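You operate a simulated robot arm through the tools that you are given. There is no shell and no other tool.

Carry out the task below with a simulated robot arm. There is one attempt and no reset: what you move stays moved.

Task
Unscrew the sooty spark plug from the engine head and clean it.
Fine: black 21 mm socket and red driver, both put back; the plug cleaner is on, leave the plug in it.

The check looks at the end state, three seconds after you hand in, the way a careful person would. Anything else that was tipped, shoved, dropped, spilled or broken makes it a failure.

Robot
A 7-joint arm with a two-finger parallel gripper, fixed in place. Base frame: the origin is on the floor under the middle of its stand, x ahead of it, y to its left, z up; the work surface is at about z = 880. Units: mm, degrees, N and s.
With the tool pointing down near the work surface it reaches from about 340 to 740 mm from the base axis. Its first joint turns from -143.0 to 143.0 degrees. Payload 3 kg.
The tool frame sits at the grasp point between the pads (the TCP): z along the fingers, y along the line on which they close. The tips reach 30 mm beyond it. The gripper opens to 94 mm. The fingers are 28 mm wide and 10 mm thick; the gripper's body (50 by 96 mm) begins 55 mm behind the TCP.
Orientation is told as [roll, pitch, yaw] about the base's x, y, z axes, in that order, counted from this pose: with the fingers straight down and closing along the base's y, the tool's x points along the base's -x, its y along +y and its z along -z.

Tools
- The arm moves only by the tool move_arm. Its argument "motion" is text: rows parted by semicolons, each of 7 numbers parted by spaces: the shift along the tool's x, y, z in units of 30 mm (1.0 is 30 mm), then the turn, a rotation vector about the tool's x, y, z in units of 4 degrees (1.0 is 4 degrees), then the finger opening in mm, from 0 to 94. In form: x y z ax ay az claw; .... A call has 1 to 20 rows; each row shifts and turns the commanded pose from where the row before left it, along the tool's axes as they then stand. A call with a number of a shift or a turn outside -1 to 1 is refused whole. Rows are played at 5 a second. More than 50 mm and 8.6 degrees between two rows, or a gripper value outside its range, and nothing of the call is played. Where a pose cannot be reached the arm comes as near as it can. A force on the tool above 70 N (or 10 N above the force at the start of the call, whichever is more), or a blocked arm, ends the call early, and 0.2 s more pass. The fingers move at their own pace (about 45 mm/s each) and stop on an object; they squeeze with about 30 N. The grip force told is the motor's: it shows also when the fingers shut on nothing. Time passes only in rows, and 0.2 s behind the last, so rows that do not move let the fingers close. The reply holds the time, the measured pose of the TCP, the force on the tool along the base axes, the opening and the grip force, in the units named above and with some noise, with the torque about the TCP (base axes, N m) and any sound that the robot's microphone picked up.
- Cameras (640 x 400 px; columns grow to the right, rows downward): "scene" is fixed at [49.1, -501.6, 1655.9]; the picture's right is [0.76, -0.65, 0.00], its down [-0.30, -0.35, -0.89] and it looks along [0.58, 0.67, -0.47] (base axes); focal length 311 px, centre (320, 200). "wrist" rides on the gripper at [76, 14, -102] in the tool frame; the picture's right is [-0.18, 0.98, 0.00], its down [-0.75, -0.14, -0.64] and it looks along [-0.63, -0.12, 0.77] (tool axes); focal length 243 px, centre (320, 200). There is no depth. A picture from a camera that has moved, and an enlarged one, comes with that camera's place and axes in the base frame and with its lens.
- get_image(camera): a new picture of that camera. The clock stands still meanwhile.
- raise_lower(by): moves the trunk up (or, below 0, down) by that many mm; the arm rides with it, the base frame stays. It gives what a move gives, with no picture.
- enlarge(camera, box): a new picture of the part [left, top, right, bottom] of that camera's present view, enlarged. The clock stands still meanwhile.
- finish_job(): hands the job in; it is judged then, once.

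Places have to be worked out from the pictures, the camera data and where the tool is seen. Open the gripper and draw the arm clear of the work before you hand the job in, unless the task says otherwise.

The tools are called after ">>>" as a command line: name --argument value ..., lists and objects as JSON in quotes. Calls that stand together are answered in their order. move_arm: Moves the arm, as the interface text tells. Its arguments: {"type":"object","properties":{"motion":{"type":"string"}},"required":["motion"]} The other tools are called the same way: raise_lower (by) moves the trunk up or down; get_image (camera) takes a picture; enlarge (camera, box) takes an enlarged picture of a part of a camera's view; finish_job () hands the job in.

At the start:

```text
time_s: 0.0
tool_pos: [547.5, 179.4, 1314.4]
tool_rot: [-0.1, 0.1, 0.1]
wrist_force: [0.6, 0.8, 0.9]
wrist_torque: [-0.02, 0.02, -0.02]
opening: 94.0
grasp_force: 0.1
trunk travel left (down, up): [-275.0, 115.0]
```

scene: 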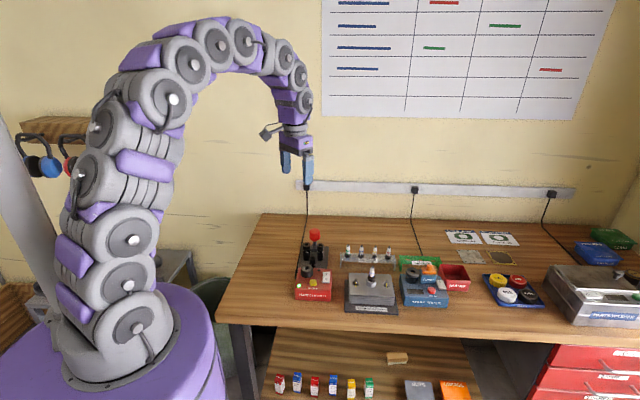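
wrist: 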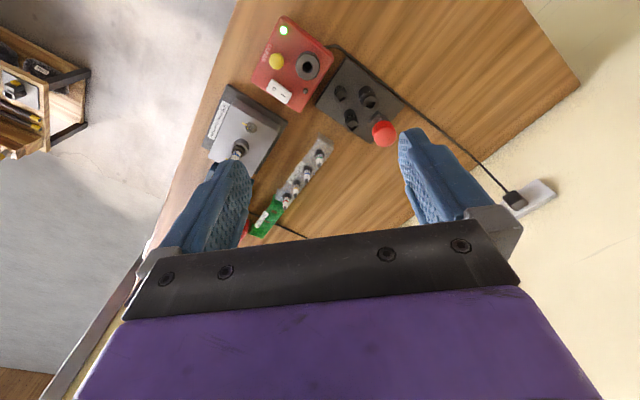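

I start by taking enlarged looks at the bench to identify the engine head, sockets, driver and cleaner.

>>> enlarge --camera "scene" --box '[270, 210, 430, 310]'

>>> enlarge --camera "scene" --box '[390, 210, 550, 310]'

>>> enlarge --camera "wrist" --box '[190, 0, 430, 150]'

>>> enlarge --camera "scene" --box '[250, 320, 410, 400]'

```text
4.00 times, centred on (350, 260) of scene
camera zoom: at [49.1, -501.6, 1655.9], right [0.76, -0.65, 0.0], down [-0.3, -0.35, -0.89], along [0.58, 0.67, -0.47], focal length 1243 px, centre (200, -40)
```

zoom: 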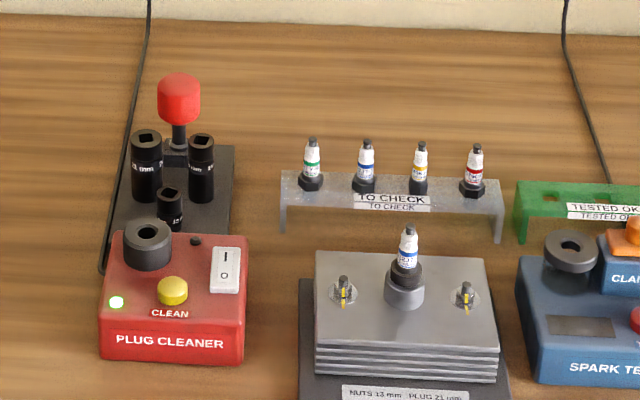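

```text
4.00 times, centred on (470, 260) of scene
camera zoom: at [49.1, -501.6, 1655.9], right [0.76, -0.65, 0.0], down [-0.3, -0.35, -0.89], along [0.58, 0.67, -0.47], focal length 1243 px, centre (-280, -40)
```

zoom: 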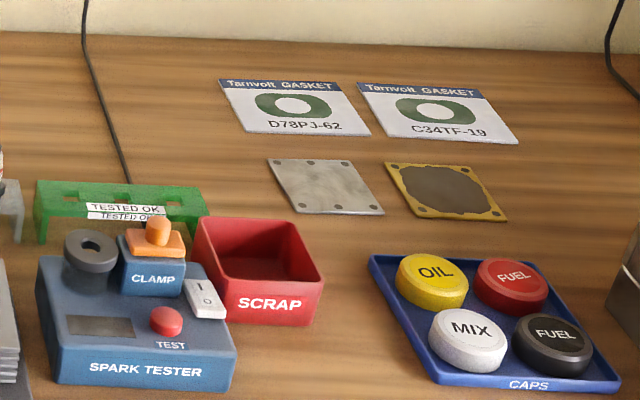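

```text
2.67 times, centred on (310, 75) of wrist
camera zoom: at [471.9, 194.5, 1416.4], right [0.18, 0.98, 0.0], down [0.75, -0.14, 0.64], along [0.63, -0.12, -0.77], focal length 647 px, centre (347, 533)
```

zoom: 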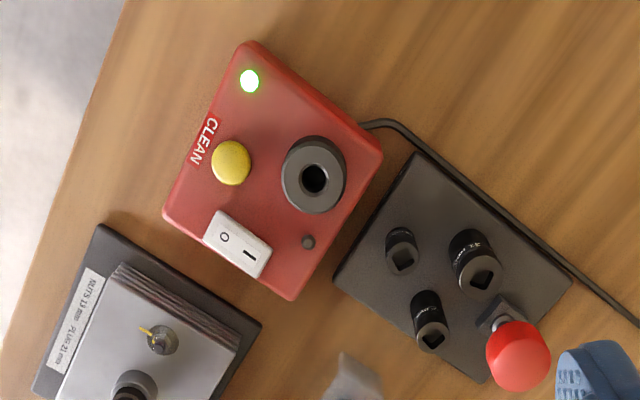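

```text
4.00 times, centred on (330, 360) of scene
camera zoom: at [49.1, -501.6, 1655.9], right [0.76, -0.65, 0.0], down [-0.3, -0.35, -0.89], along [0.58, 0.67, -0.47], focal length 1243 px, centre (280, -440)
```

zoom: 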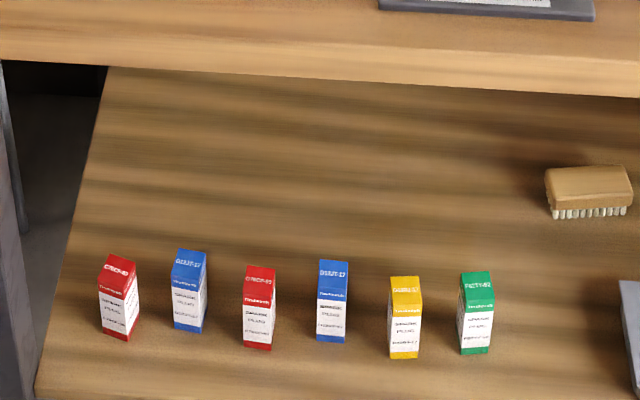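

The driver (red knob) stands on a dark tray with three sockets, beside the red plug cleaner (green light on); the engine head with the plug is just to the right. I go lower for a closer look with the wrist camera.

>>> move_arm --motion "-0.3 0 1 0 0 0 94; -0.3 0 1 0 0 0 94; -0.3 0 1 0 0 0 94; -0.3 0 1 0 0 0 94; -0.3 0 1 0 0 0 94; 0 0 0 0 0 0 94"

>>> get_image --camera "wrist"

>>> get_image --camera "scene"

```text
time_s: 1.4
tool_pos: [590.5, 177.1, 1165.5]
tool_rot: [0.0, 0.0, -0.1]
wrist_force: [0.5, 0.1, 0.3]
wrist_torque: [-0.05, 0.01, -0.02]
opening: 94.0
grasp_force: 0.1
trunk travel left (down, up): [-275.0, 115.0]
```

```text
taken
camera wrist: at [513.7, 192.6, 1268.1], right [0.18, 0.98, 0.0], down [0.75, -0.14, 0.64], along [0.63, -0.12, -0.77], focal length 243 px, centre (320, 200)
```

wrist: 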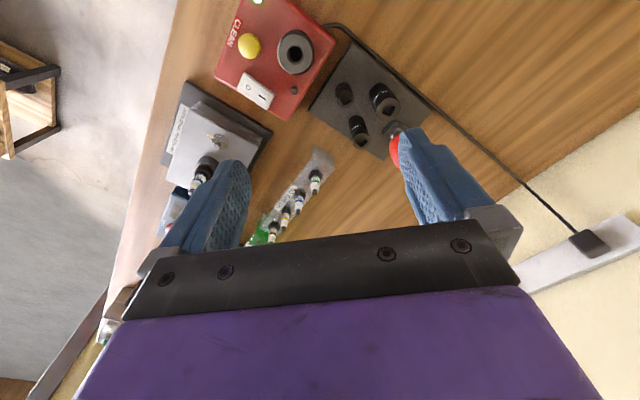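

```text
taken
```

scene: 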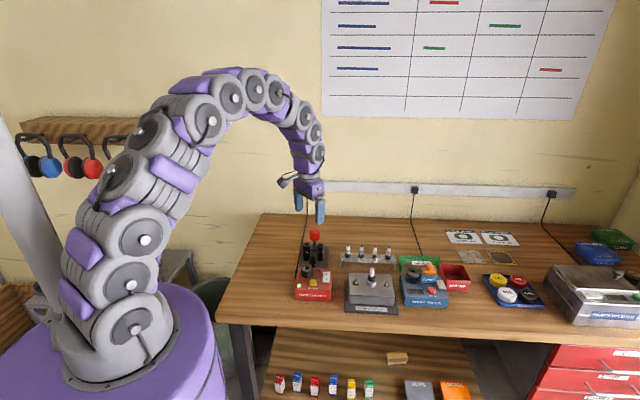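

The driver is just behind the right finger in this view. I shift left (+y) to bring the tray into the free middle of the picture.

>>> move_arm --motion "0 1 0 0 0 0 94; 0 1 0 0 0 0 94; 0.3 0 0.5 0 0 0 94; 0.3 0 0 0 0 0 94; 0 0 0 0 0 0 94"

>>> get_image --camera "wrist"

>>> enlarge --camera "wrist" --box '[180, 0, 420, 150]'

```text
time_s: 2.6
tool_pos: [573.9, 237.8, 1150.5]
tool_rot: [-0.1, 0.0, 0.0]
wrist_force: [-0.3, 0.1, 0.2]
wrist_torque: [-0.05, -0.02, -0.01]
opening: 93.7
grasp_force: 0.2
trunk travel left (down, up): [-275.0, 115.0]
```

```text
taken
camera wrist: at [496.4, 252.3, 1252.8], right [0.18, 0.98, 0.0], down [0.75, -0.14, 0.64], along [0.63, -0.12, -0.77], focal length 243 px, centre (320, 200)
```

wrist: 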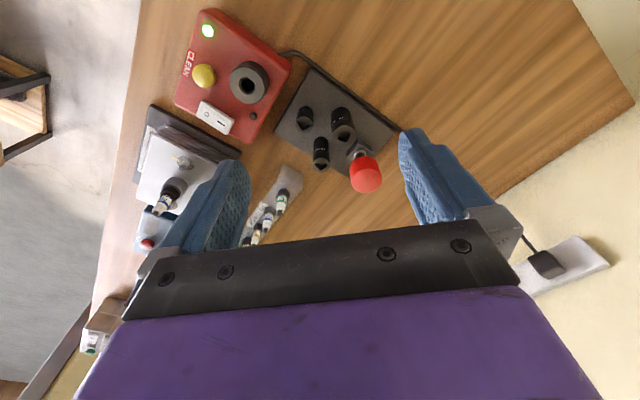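

```text
2.67 times, centred on (300, 75) of wrist
camera zoom: at [496.4, 252.3, 1252.8], right [0.18, 0.98, 0.0], down [0.75, -0.14, 0.64], along [0.63, -0.12, -0.77], focal length 647 px, centre (373, 533)
```

zoom: 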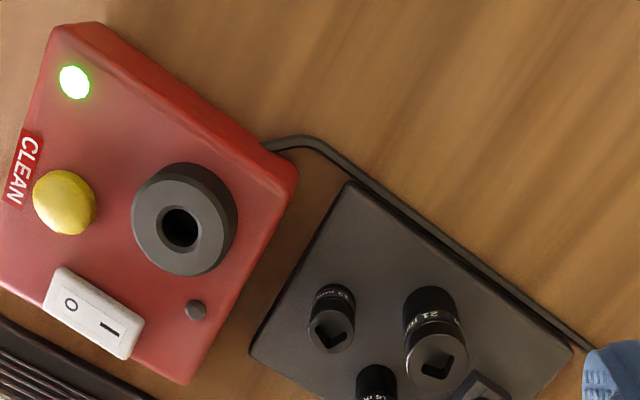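

>>> enlarge --camera "wrist" --box '[270, 80, 430, 200]'

>>> enlarge --camera "scene" --box '[290, 222, 340, 272]'

>>> enlarge --camera "scene" --box '[340, 255, 400, 315]'

```text
3.33 times, centred on (350, 140) of wrist
camera zoom: at [496.4, 252.3, 1252.8], right [0.18, 0.98, 0.0], down [0.75, -0.14, 0.64], along [0.63, -0.12, -0.77], focal length 809 px, centre (220, 400)
```

zoom: 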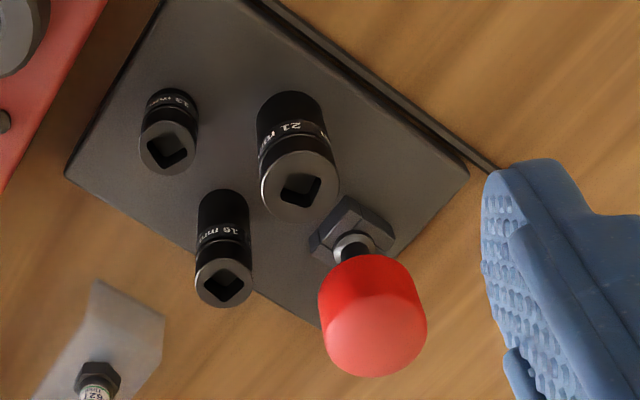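

```text
8.00 times, centred on (315, 247) of scene
camera zoom: at [49.1, -501.6, 1655.9], right [0.76, -0.65, 0.0], down [-0.3, -0.35, -0.89], along [0.58, 0.67, -0.47], focal length 2485 px, centre (360, -176)
```

zoom: 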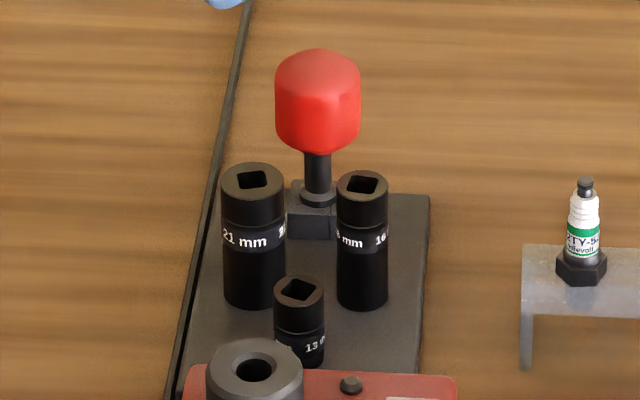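

```text
6.67 times, centred on (370, 285) of scene
camera zoom: at [49.1, -501.6, 1655.9], right [0.76, -0.65, 0.0], down [-0.3, -0.35, -0.89], along [0.58, 0.67, -0.47], focal length 2071 px, centre (-13, -367)
```

zoom: 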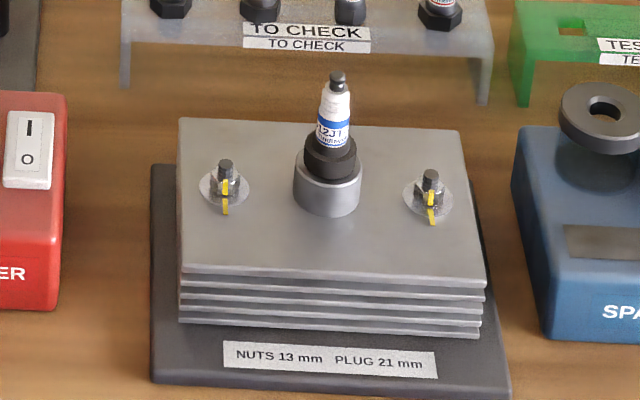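

The 21 mm socket is the tall one at about (638, 258), top near z 957; the driver's holder is near (697, 280) with its knob centre near z 962. I move above the driver for a close look at the shapes and angles.

>>> move_arm --motion "-0.85 0.25 0.5 0 0 0 94; -0.85 0.25 0.5 0 0 0 94; -0.85 0.25 0.5 0 0 0 94; -0.85 0.25 0.5 0 0 0 94; 0 0 0 0 0 0 94"

>>> get_image --camera "wrist"

>>> enlarge --camera "wrist" --box '[200, 0, 440, 150]'

>>> enlarge --camera "scene" --box '[270, 160, 370, 270]'

```text
time_s: 3.8
tool_pos: [673.1, 267.8, 1089.9]
tool_rot: [0.0, 0.0, 0.0]
wrist_force: [-0.4, 0.8, -0.3]
wrist_torque: [-0.01, 0.0, 0.01]
opening: 93.8
grasp_force: 0.0
trunk travel left (down, up): [-275.0, 115.0]
```

```text
taken
camera wrist: at [597.6, 282.4, 1192.1], right [0.18, 0.98, 0.0], down [0.75, -0.14, 0.64], along [0.63, -0.12, -0.77], focal length 243 px, centre (320, 200)
```

wrist: 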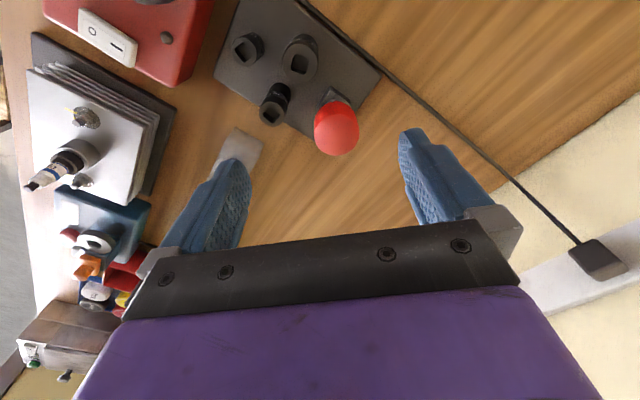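

```text
2.67 times, centred on (320, 75) of wrist
camera zoom: at [597.6, 282.4, 1192.1], right [0.18, 0.98, 0.0], down [0.75, -0.14, 0.64], along [0.63, -0.12, -0.77], focal length 647 px, centre (320, 533)
```

zoom: 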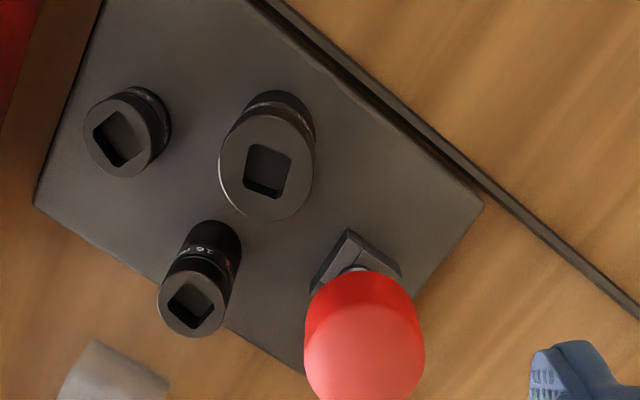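

```text
3.64 times, centred on (320, 215) of scene
camera zoom: at [49.1, -501.6, 1655.9], right [0.76, -0.65, 0.0], down [-0.3, -0.35, -0.89], along [0.58, 0.67, -0.47], focal length 1130 px, centre (320, 146)
```

zoom: 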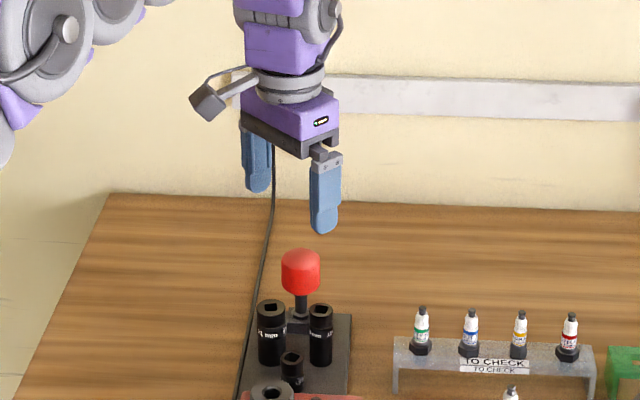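

>>> enlarge --camera "wrist" --box '[270, 30, 334, 90]'

>>> enlarge --camera "wrist" --box '[300, 70, 370, 160]'

>>> enlarge --camera "wrist" --box '[20, 20, 180, 220]'

```text
6.67 times, centred on (302, 60) of wrist
camera zoom: at [597.6, 282.4, 1192.1], right [0.18, 0.98, 0.0], down [0.75, -0.14, 0.64], along [0.63, -0.12, -0.77], focal length 1618 px, centre (440, 1133)
```

zoom: 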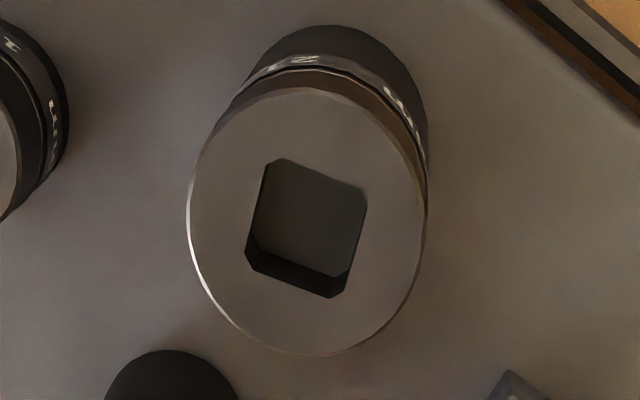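

```text
4.44 times, centred on (335, 115) of wrist
camera zoom: at [597.6, 282.4, 1192.1], right [0.18, 0.98, 0.0], down [0.75, -0.14, 0.64], along [0.63, -0.12, -0.77], focal length 1078 px, centre (253, 578)
```

zoom: 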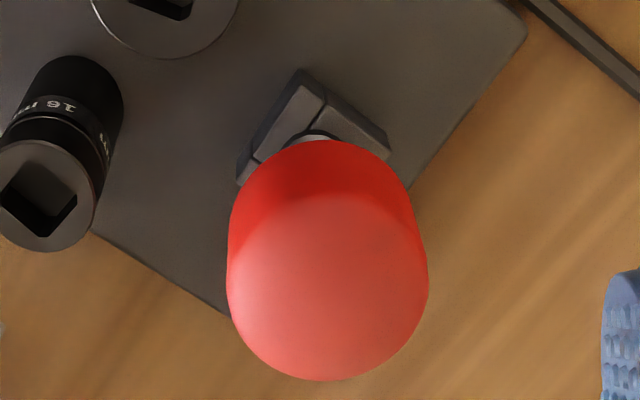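

```text
2.00 times, centred on (100, 120) of wrist
camera zoom: at [597.6, 282.4, 1192.1], right [0.18, 0.98, 0.0], down [0.75, -0.14, 0.64], along [0.63, -0.12, -0.77], focal length 485 px, centre (760, 360)
```

zoom: 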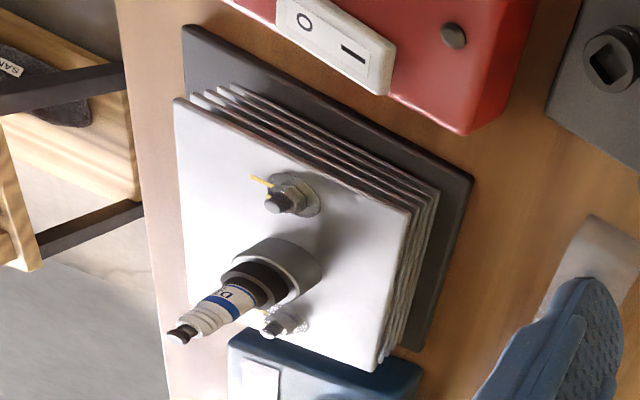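

The 21 mm socket's square sits at about 62° (mod 90), its axis near (638.7, 257); the driver holder is aligned at about 43° (bench direction), driver axis near (696.5, 280.5), knob about 43 mm wide. I centre over the driver and yaw by +46° so that the fingers close along the free direction, away from the sockets.

>>> move_arm --motion "-0.78 0.42 0 0 0 0 94; 0 0 0 0 0 -1 94; 0 0 0 0 0 -1 94; 0 0 0 0 0 -1 94; 0 0 0 0 0 -1 94; 0 0 0 0 0 -1 94; 0 0 0 0 0 -1 94; 0 0 0 0 0 -1 94; 0 0 0 0 0 -1 94; 0 0 0 0 0 -1 94; 0 0 0 0 0 -1 94; 0 0 0 0 0 -1 94; 0 0 0 0 0 -0.5 94; 0 0 0 0 0 0 94; 0 0 0 0 0 0 94"

>>> get_image --camera "wrist"

>>> enlarge --camera "scene" --box '[270, 160, 370, 270]'

```text
time_s: 7.0
tool_pos: [699.3, 281.2, 1089.1]
tool_rot: [-0.1, 0.0, 45.9]
wrist_force: [0.2, 0.9, 0.1]
wrist_torque: [0.01, 0.0, -0.01]
opening: 93.8
grasp_force: 0.1
trunk travel left (down, up): [-275.0, 115.0]
```

```text
taken
camera wrist: at [636.6, 236.8, 1191.6], right [-0.58, 0.82, 0.0], down [0.63, 0.44, 0.64], along [0.52, 0.37, -0.77], focal length 243 px, centre (320, 200)
```

wrist: 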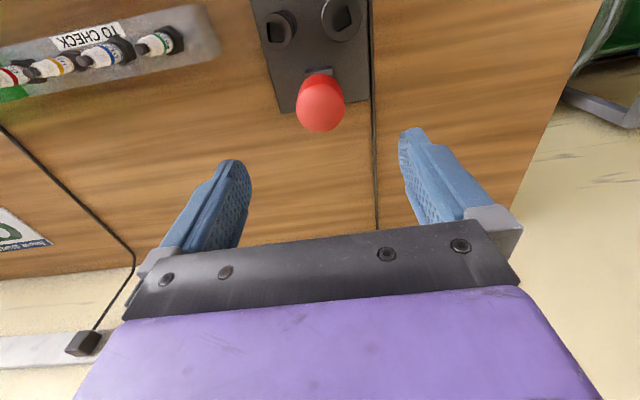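

```text
3.64 times, centred on (320, 215) of scene
camera zoom: at [49.1, -501.6, 1655.9], right [0.76, -0.65, 0.0], down [-0.3, -0.35, -0.89], along [0.58, 0.67, -0.47], focal length 1130 px, centre (320, 146)
```

zoom: 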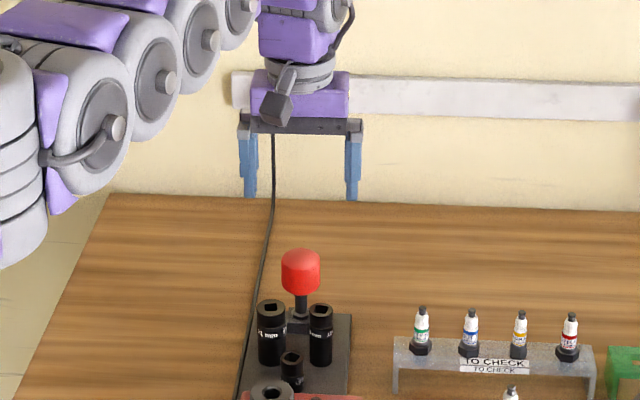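

The gripper is centred over the knob (within about a millimetre in both views). I descend around it.

>>> move_arm --motion "0 0 1 0 0 0 94; 0 0 1 0 0 0 94; 0 0 1 0 0 0 94; 0 0 0.6 0 0 0 94; 0 0 0 0 0 0 94"

>>> get_image --camera "wrist"

>>> enlarge --camera "scene" --box '[280, 190, 350, 270]'

```text
time_s: 8.2
tool_pos: [701.8, 281.7, 980.2]
tool_rot: [-0.1, -0.1, 45.9]
wrist_force: [0.0, 0.3, 0.0]
wrist_torque: [-0.03, 0.05, 0.02]
opening: 94.1
grasp_force: 0.1
trunk travel left (down, up): [-275.0, 115.0]
```

```text
taken
camera wrist: at [637.8, 237.2, 1082.7], right [-0.58, 0.82, 0.0], down [0.62, 0.44, 0.64], along [0.52, 0.37, -0.77], focal length 243 px, centre (320, 200)
```

wrist: 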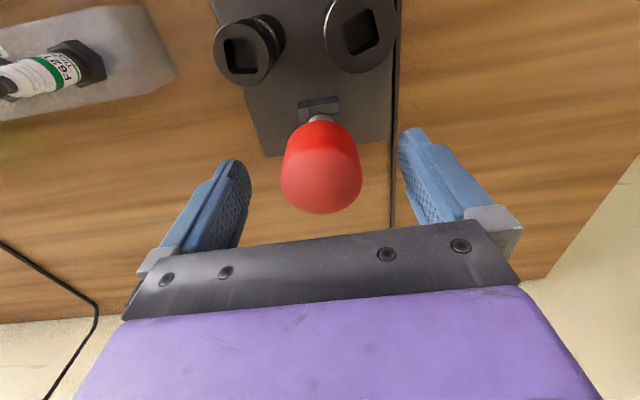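

```text
5.00 times, centred on (315, 230) of scene
camera zoom: at [49.1, -501.6, 1655.9], right [0.76, -0.65, 0.0], down [-0.3, -0.35, -0.89], along [0.58, 0.67, -0.47], focal length 1553 px, centre (345, 50)
```

zoom: 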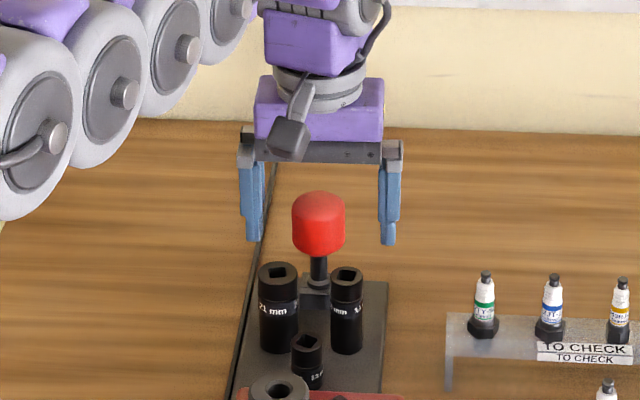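

The knob sits between the fingers, about 2–3 mm toward the camera side of the TCP. I correct that, descend to mid-knob height and close.

>>> move_arm --motion "0.08 0 0.3 0 0 0 94; 0 0 0.25 0 0 0 94; 0 0 0 0 0 0 30; 0 0 0 0 0 0 30; 0 0 0 0 0 0 30; 0 0 0 0 0 0 30; 0 0 0 0 0 0 30"

>>> get_image --camera "wrist"

>>> enlarge --camera "scene" --box '[280, 190, 350, 270]'

```text
time_s: 9.8
tool_pos: [699.5, 280.1, 964.7]
tool_rot: [-0.1, 0.0, 46.0]
wrist_force: [-0.9, 1.3, 0.9]
wrist_torque: [0.06, 0.04, 0.05]
opening: 42.5
grasp_force: 29.6
trunk travel left (down, up): [-275.0, 115.0]
```

```text
taken
camera wrist: at [635.2, 236.1, 1066.9], right [-0.58, 0.82, 0.0], down [0.62, 0.44, 0.64], along [0.52, 0.37, -0.77], focal length 243 px, centre (320, 200)
```

wrist: 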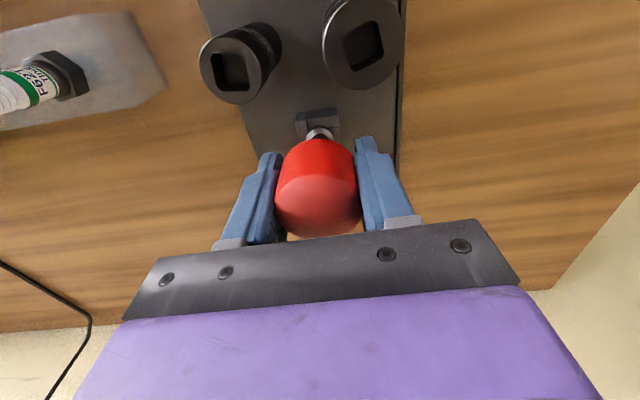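

```text
5.00 times, centred on (315, 230) of scene
camera zoom: at [49.1, -501.6, 1655.9], right [0.76, -0.65, 0.0], down [-0.3, -0.35, -0.89], along [0.58, 0.67, -0.47], focal length 1553 px, centre (345, 50)
```

zoom: 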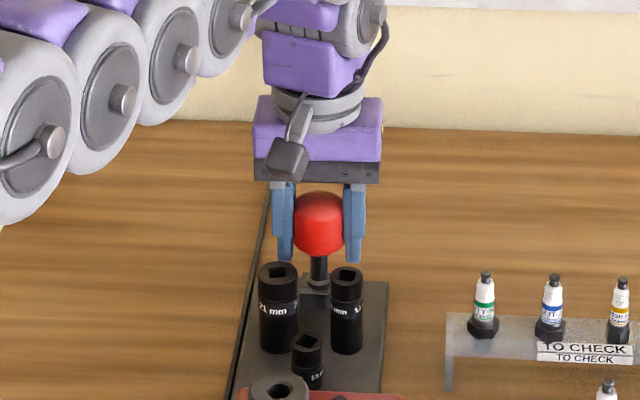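

The knob is held (42.5 mm, 30 N). I lift straight up 120 mm to draw the driver out of its holder and look at its tip.

>>> move_arm --motion "0 0 -0.5 0 0 0 30; 0 0 -0.5 0 0 0 30; 0 0 -1 0 0 0 30; 0 0 -1 0 0 0 30; 0 0 -1 0 0 0 30; 0 0 0 0 0 0 30"

>>> get_image --camera "wrist"

>>> enlarge --camera "scene" --box '[280, 180, 360, 270]'

```text
time_s: 11.2
tool_pos: [696.7, 280.7, 1084.4]
tool_rot: [0.0, 0.0, 45.9]
wrist_force: [-0.6, -0.3, -1.1]
wrist_torque: [0.02, 0.0, -0.03]
opening: 42.0
grasp_force: 30.2
trunk travel left (down, up): [-275.0, 115.0]
```

```text
taken
camera wrist: at [633.7, 236.1, 1187.4], right [-0.58, 0.82, 0.0], down [0.63, 0.44, 0.64], along [0.52, 0.37, -0.77], focal length 243 px, centre (320, 200)
```

wrist: 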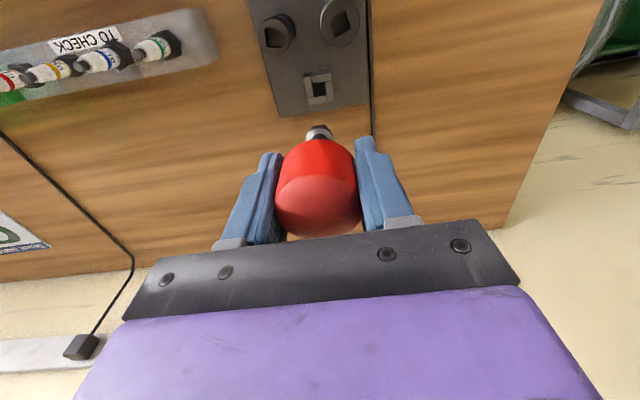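

```text
4.44 times, centred on (320, 225) of scene
camera zoom: at [49.1, -501.6, 1655.9], right [0.76, -0.65, 0.0], down [-0.3, -0.35, -0.89], along [0.58, 0.67, -0.47], focal length 1381 px, centre (320, 89)
```

zoom: 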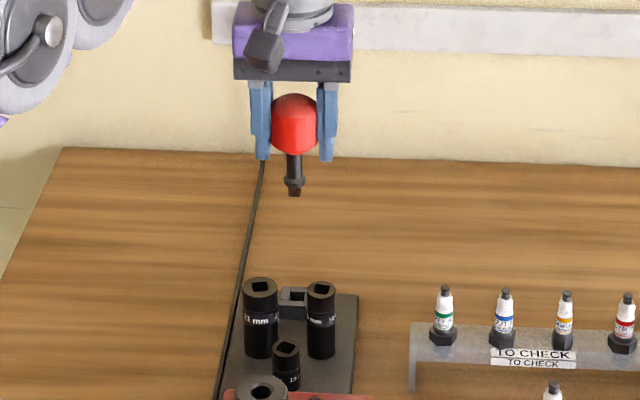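

The driver is out. I zoom in on its square tip, the holder's square hole and the 21 mm socket's hole to compare their angles.

>>> enlarge --camera "scene" --box '[300, 200, 330, 230]'

>>> enlarge --camera "wrist" --box '[250, 0, 370, 120]'

```text
13.33 times, centred on (315, 215) of scene
camera zoom: at [49.1, -501.6, 1655.9], right [0.76, -0.65, 0.0], down [-0.3, -0.35, -0.89], along [0.58, 0.67, -0.47], focal length 4142 px, centre (387, 0)
```

zoom: 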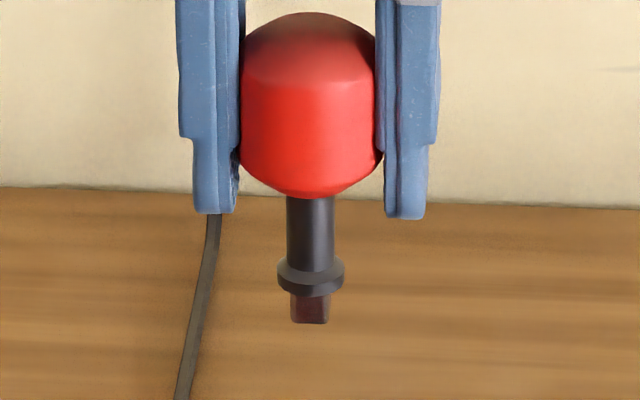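

```text
3.33 times, centred on (310, 60) of wrist
camera zoom: at [633.7, 236.1, 1187.4], right [-0.58, 0.82, 0.0], down [0.63, 0.44, 0.64], along [0.52, 0.37, -0.77], focal length 809 px, centre (353, 667)
```

zoom: 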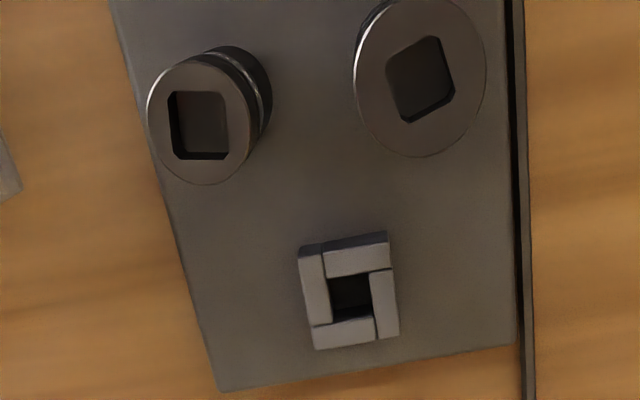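

>>> enlarge --camera "wrist" --box '[315, 0, 363, 30]'

>>> enlarge --camera "wrist" --box '[290, 65, 350, 110]'

>>> enlarge --camera "scene" --box '[298, 238, 318, 254]'

```text
13.33 times, centred on (339, 15) of wrist
camera zoom: at [633.7, 236.1, 1187.4], right [-0.58, 0.82, 0.0], down [0.63, 0.44, 0.64], along [0.52, 0.37, -0.77], focal length 3235 px, centre (67, 2667)
```

zoom: 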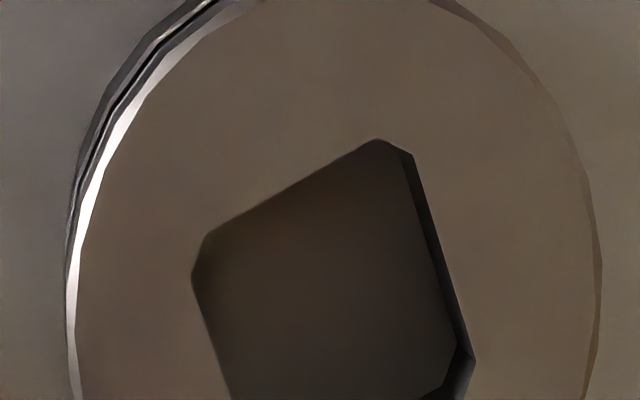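

```text
8.89 times, centred on (320, 88) of wrist
camera zoom: at [633.7, 236.1, 1187.4], right [-0.58, 0.82, 0.0], down [0.63, 0.44, 0.64], along [0.52, 0.37, -0.77], focal length 2157 px, centre (320, 1200)
```

zoom: 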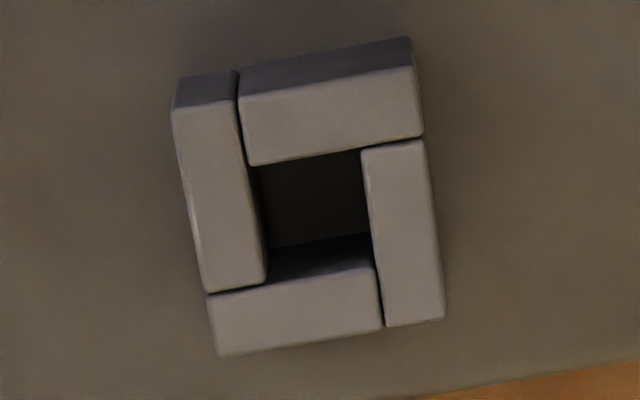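

```text
16.00 times, centred on (308, 246) of scene
camera zoom: at [49.1, -501.6, 1655.9], right [0.76, -0.65, 0.0], down [-0.3, -0.35, -0.89], along [0.58, 0.67, -0.47], focal length 4971 px, centre (512, -536)
```

zoom: 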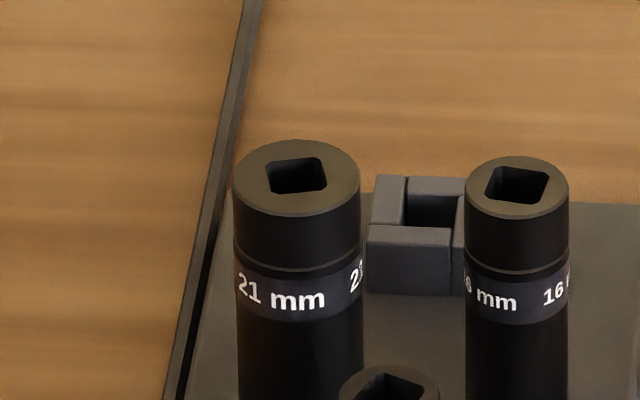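

I shift the gripper back so that the wrist camera sees the 21 mm socket's top squarely, to measure its angle better.

>>> move_arm --motion "0.9 0 0 0 0 0 30; 0.9 0 0 0 0 0 30; 0 0 0 0 0 0 30; 0 0 0 0 0 0 30"

>>> enlarge --camera "wrist" --box '[260, 0, 420, 100]'

>>> enlarge --camera "wrist" --box '[320, 20, 376, 76]'

```text
time_s: 12.2
tool_pos: [659.7, 241.8, 1084.5]
tool_rot: [-0.1, 0.0, 46.0]
wrist_force: [0.1, -0.2, -1.8]
wrist_torque: [-0.02, -0.02, -0.03]
opening: 41.9
grasp_force: 30.1
trunk travel left (down, up): [-275.0, 115.0]
```

```text
4.00 times, centred on (340, 50) of wrist
camera zoom: at [595.7, 197.9, 1187.5], right [-0.58, 0.82, 0.0], down [0.62, 0.44, 0.64], along [0.52, 0.37, -0.77], focal length 970 px, centre (240, 800)
```

zoom: 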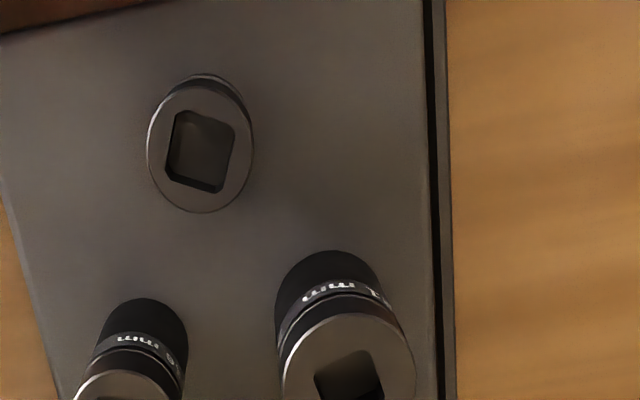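

```text
7.14 times, centred on (348, 48) of wrist
camera zoom: at [595.7, 197.9, 1187.5], right [-0.58, 0.82, 0.0], down [0.62, 0.44, 0.64], along [0.52, 0.37, -0.77], focal length 1733 px, centre (120, 1286)
```

zoom: 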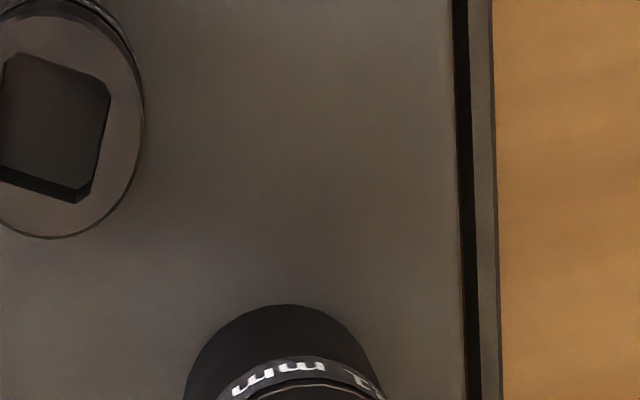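

>>> enlarge --camera "wrist" --box '[296, 70, 376, 120]'

>>> get_image --camera "wrist"

```text
8.00 times, centred on (336, 95) of wrist
camera zoom: at [595.7, 197.9, 1187.5], right [-0.58, 0.82, 0.0], down [0.62, 0.44, 0.64], along [0.52, 0.37, -0.77], focal length 1941 px, centre (192, 1040)
```

zoom: 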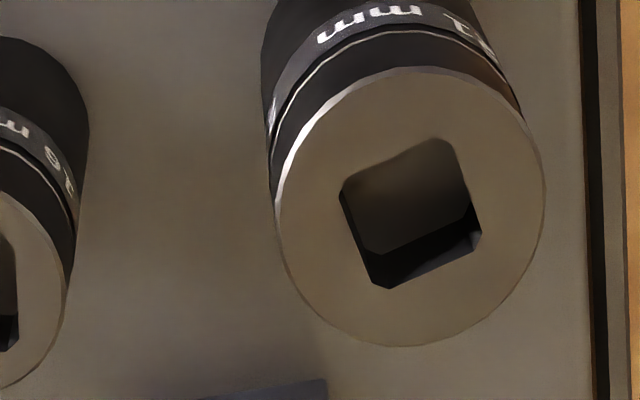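

```text
taken
camera wrist: at [595.7, 197.9, 1187.5], right [-0.58, 0.82, 0.0], down [0.62, 0.44, 0.64], along [0.52, 0.37, -0.77], focal length 243 px, centre (320, 200)
```

wrist: 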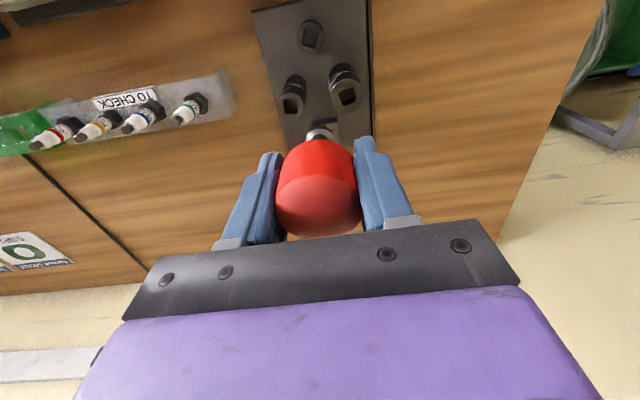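

The 21 mm socket's square measures about 60.3° and the driver's (as in its holder) about 44°, so a turn of +16.3° is needed. I move the driver over the socket axis at about (637.8, 257.4) and turn it.

>>> move_arm --motion "0.149 0.917 0 0 0 0 30; 0 0 0 0 0 -1 30; 0 0 0 0 0 -1 30; 0 0 0 0 0 -1 30; 0 0 0 0 0 -1 30; 0 0 0 0 0 -0.075 30; 0 0 0.7 0 0 0 30; 0 0 0 0 0 0 30; 0 0 0 0 0 0 30"

>>> enlarge --camera "scene" --box '[290, 210, 330, 260]'

>>> get_image --camera "wrist"

>>> enlarge --camera "wrist" --box '[290, 100, 350, 150]'

```text
time_s: 14.2
tool_pos: [637.6, 257.1, 1064.1]
tool_rot: [0.1, -0.1, 62.4]
wrist_force: [-0.6, -0.2, -1.5]
wrist_torque: [0.01, 0.0, 0.02]
opening: 41.7
grasp_force: 30.0
trunk travel left (down, up): [-275.0, 115.0]
```

```text
8.00 times, centred on (310, 235) of scene
camera zoom: at [49.1, -501.6, 1655.9], right [0.76, -0.65, 0.0], down [-0.3, -0.35, -0.89], along [0.58, 0.67, -0.47], focal length 2485 px, centre (400, -80)
```

zoom: 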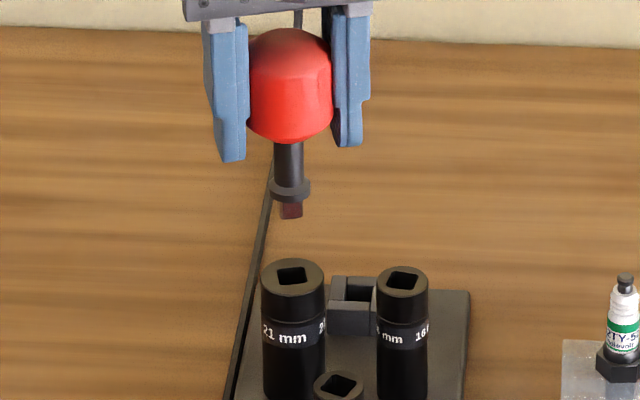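

```text
taken
camera wrist: at [589.2, 196.8, 1166.0], right [-0.78, 0.62, 0.0], down [0.48, 0.6, 0.64], along [0.4, 0.5, -0.77], focal length 243 px, centre (320, 200)
```

wrist: 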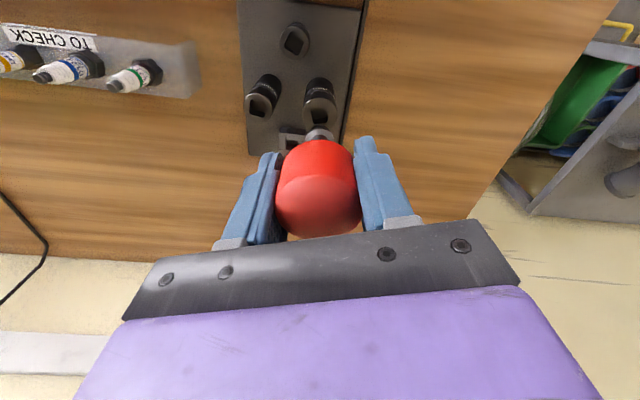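

```text
8.00 times, centred on (320, 125) of wrist
camera zoom: at [589.2, 196.8, 1166.0], right [-0.78, 0.62, 0.0], down [0.48, 0.6, 0.64], along [0.4, 0.5, -0.77], focal length 1941 px, centre (320, 800)
```

zoom: 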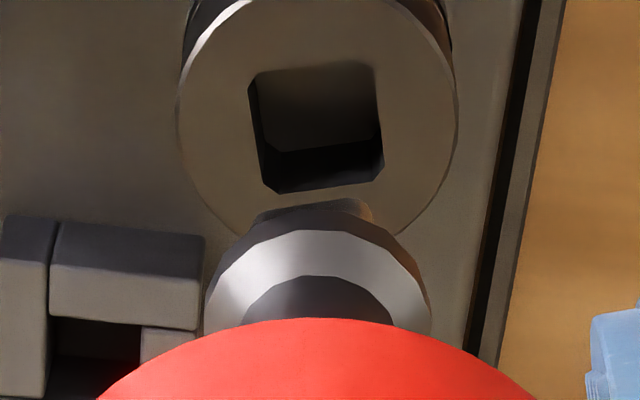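

Scene view: driver and socket are aligned left–right; the wrist view suggests the driver should go about 1–1.5 mm further from the camera side. I correct and lower to just above the socket.

>>> move_arm --motion "-0.04 0 0.5 0 0 0 30; 0 0 0.35 0 0 0 30; 0 0 0 0 0 0 30; 0 0 0 0 0 0 30"

>>> enlarge --camera "scene" --box '[295, 225, 320, 255]'

>>> enlarge --camera "wrist" --box '[290, 90, 350, 150]'

```text
time_s: 15.2
tool_pos: [637.0, 258.3, 1037.4]
tool_rot: [0.1, 0.0, 62.4]
wrist_force: [0.8, 0.2, -1.3]
wrist_torque: [-0.01, -0.01, -0.03]
opening: 41.6
grasp_force: 30.7
trunk travel left (down, up): [-275.0, 115.0]
```

```text
13.33 times, centred on (308, 240) of scene
camera zoom: at [49.1, -501.6, 1655.9], right [0.76, -0.65, 0.0], down [-0.3, -0.35, -0.89], along [0.58, 0.67, -0.47], focal length 4142 px, centre (487, -333)
```

zoom: 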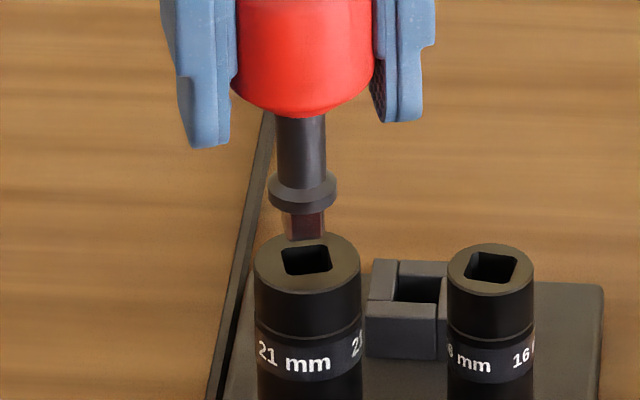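

```text
6.67 times, centred on (320, 120) of wrist
camera zoom: at [589.0, 197.6, 1140.3], right [-0.78, 0.62, 0.0], down [0.48, 0.6, 0.64], along [0.4, 0.5, -0.77], focal length 1618 px, centre (320, 733)
```

zoom: 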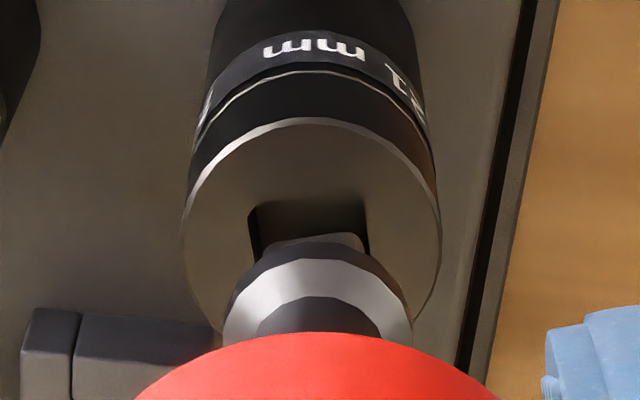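

The tip (about 11 mm) has some clearance in the 13 mm hole; it still needs about 0.7 mm toward −y and 1 mm toward −x of the tool. I correct and lower in small steps, watching the force.

>>> move_arm --motion "-0.035 -0.023 0 0 0 0 30; 0 0 0.1 0 0 0 30; 0 0 0.1 0 0 0 30; 0 0 0.1 0 0 0 30; 0 0 0 0 0 0 30"

>>> enlarge --camera "scene" --box '[295, 225, 320, 255]'

>>> enlarge --camera "wrist" --box '[290, 90, 350, 150]'

```text
time_s: 16.4
tool_pos: [638.2, 259.2, 1029.3]
tool_rot: [0.0, -0.1, 62.3]
wrist_force: [0.3, 0.1, -1.1]
wrist_torque: [0.0, 0.01, -0.02]
opening: 41.8
grasp_force: 29.8
trunk travel left (down, up): [-275.0, 115.0]
```

```text
13.33 times, centred on (308, 240) of scene
camera zoom: at [49.1, -501.6, 1655.9], right [0.76, -0.65, 0.0], down [-0.3, -0.35, -0.89], along [0.58, 0.67, -0.47], focal length 4142 px, centre (487, -333)
```

zoom: 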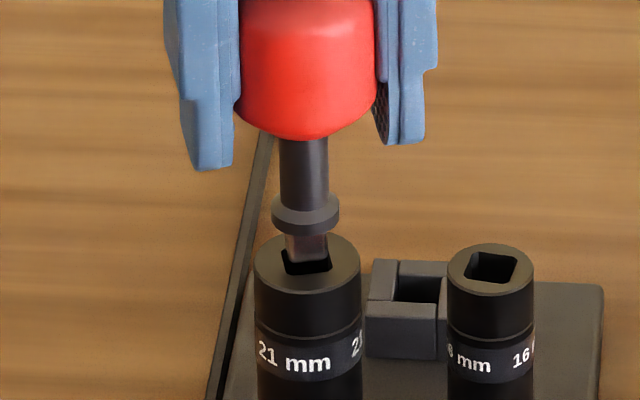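

```text
6.67 times, centred on (320, 120) of wrist
camera zoom: at [590.3, 198.3, 1131.9], right [-0.78, 0.62, 0.0], down [0.48, 0.6, 0.64], along [0.4, 0.5, -0.77], focal length 1618 px, centre (320, 733)
```

zoom: 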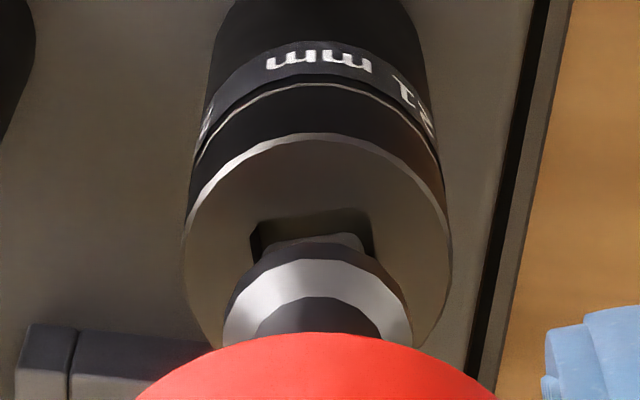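

Tip and hole now coincide in both views. I continue down in small steps.

>>> move_arm --motion "0 0 0.1 0 0 0 30; 0 0 0.1 0 0 0 30; 0 0 0 0 0 0 30"

>>> enlarge --camera "scene" --box '[295, 225, 320, 255]'

```text
time_s: 17.2
tool_pos: [637.3, 259.3, 1023.2]
tool_rot: [0.0, 0.0, 62.4]
wrist_force: [-0.2, 0.3, -2.2]
wrist_torque: [0.03, -0.04, -0.04]
opening: 41.6
grasp_force: 29.9
trunk travel left (down, up): [-275.0, 115.0]
```

```text
13.33 times, centred on (308, 240) of scene
camera zoom: at [49.1, -501.6, 1655.9], right [0.76, -0.65, 0.0], down [-0.3, -0.35, -0.89], along [0.58, 0.67, -0.47], focal length 4142 px, centre (487, -333)
```

zoom: 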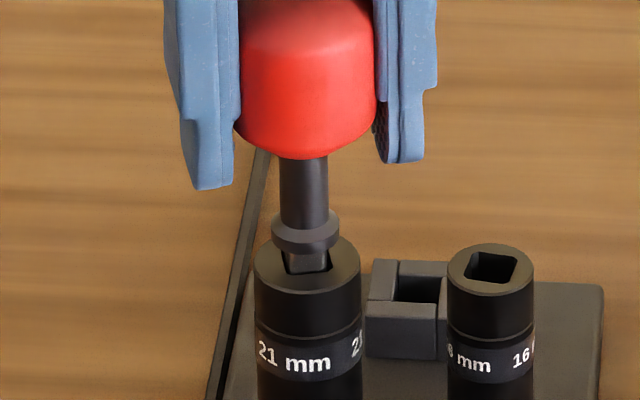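

The tip is entering the hole with no force. I keep lowering until the collar seats.

>>> move_arm --motion "0 0 0.1 0 0 0 30; 0 0 0.1 0 0 0 30; 0 0 0 0 0 0 30"

>>> enlarge --camera "scene" --box '[295, 225, 320, 255]'

```text
time_s: 18.0
tool_pos: [638.1, 256.6, 1016.3]
tool_rot: [0.0, 0.0, 62.3]
wrist_force: [-0.5, -0.3, -2.3]
wrist_torque: [0.02, -0.03, 0.03]
opening: 41.8
grasp_force: 30.6
trunk travel left (down, up): [-275.0, 115.0]
```

```text
13.33 times, centred on (308, 240) of scene
camera zoom: at [49.1, -501.6, 1655.9], right [0.76, -0.65, 0.0], down [-0.3, -0.35, -0.89], along [0.58, 0.67, -0.47], focal length 4142 px, centre (487, -333)
```

zoom: 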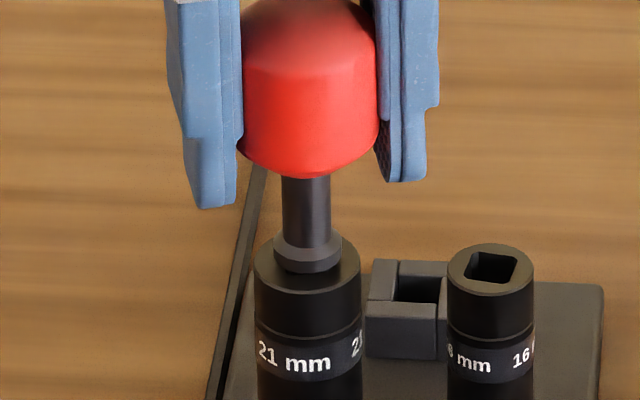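

>>> move_arm --motion "0 0 0.05 0 0 0 30; 0 0 0.05 0 0 0 30; 0 0 0 0 0 0 30"

>>> enlarge --camera "scene" --box '[295, 225, 320, 255]'

```text
time_s: 18.8
tool_pos: [638.8, 259.4, 1015.8]
tool_rot: [-0.1, 0.1, 62.2]
wrist_force: [0.1, 1.0, 2.2]
wrist_torque: [0.05, -0.05, -0.01]
opening: 41.5
grasp_force: 30.2
trunk travel left (down, up): [-275.0, 115.0]
```

```text
13.33 times, centred on (308, 240) of scene
camera zoom: at [49.1, -501.6, 1655.9], right [0.76, -0.65, 0.0], down [-0.3, -0.35, -0.89], along [0.58, 0.67, -0.47], focal length 4142 px, centre (487, -333)
```

zoom: 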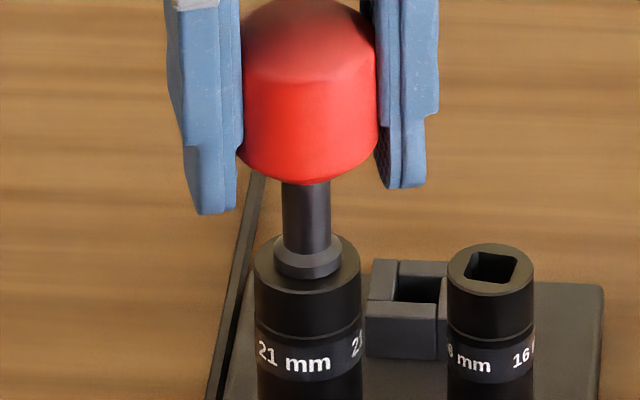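

Contact begins (force rising by about 4 N). I press a little further to see whether the drive latches.

>>> move_arm --motion "0 0 0.04 0 0 0 30; 0 0 0.04 0 0 0 30; 0 0 0.04 0 0 0 30; 0 0 0 0 0 0 30"

```text
time_s: 19.8
tool_pos: [639.1, 258.0, 1014.2]
tool_rot: [-0.3, -0.3, 62.3]
wrist_force: [-0.4, 1.6, 34.5]
wrist_torque: [0.04, 0.06, -0.05]
opening: 42.0
grasp_force: 29.9
trunk travel left (down, up): [-275.0, 115.0]
```

Fully seated with about 35 N. I now lift slowly and see whether the socket comes along.

>>> move_arm --motion "0 0 -0.1 0 0 0 30; 0 0 -0.2 0 0 0 30; 0 0 -0.3 0 0 0 30; 0 0 -0.3 0 0 0 30; 0 0 0 0 0 0 30"

>>> enlarge --camera "scene" --box '[290, 215, 330, 265]'

```text
time_s: 21.0
tool_pos: [638.5, 258.3, 1037.2]
tool_rot: [-0.1, 0.0, 62.3]
wrist_force: [0.1, -1.0, -1.3]
wrist_torque: [-0.05, 0.05, 0.01]
opening: 41.8
grasp_force: 30.0
trunk travel left (down, up): [-275.0, 115.0]
```

```text
8.00 times, centred on (310, 240) of scene
camera zoom: at [49.1, -501.6, 1655.9], right [0.76, -0.65, 0.0], down [-0.3, -0.35, -0.89], along [0.58, 0.67, -0.47], focal length 2485 px, centre (400, -120)
```

zoom: 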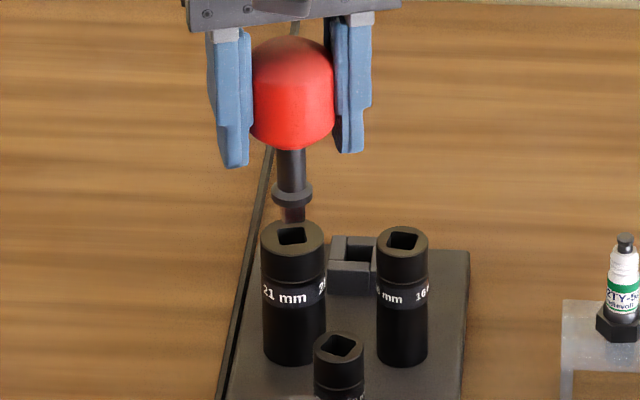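

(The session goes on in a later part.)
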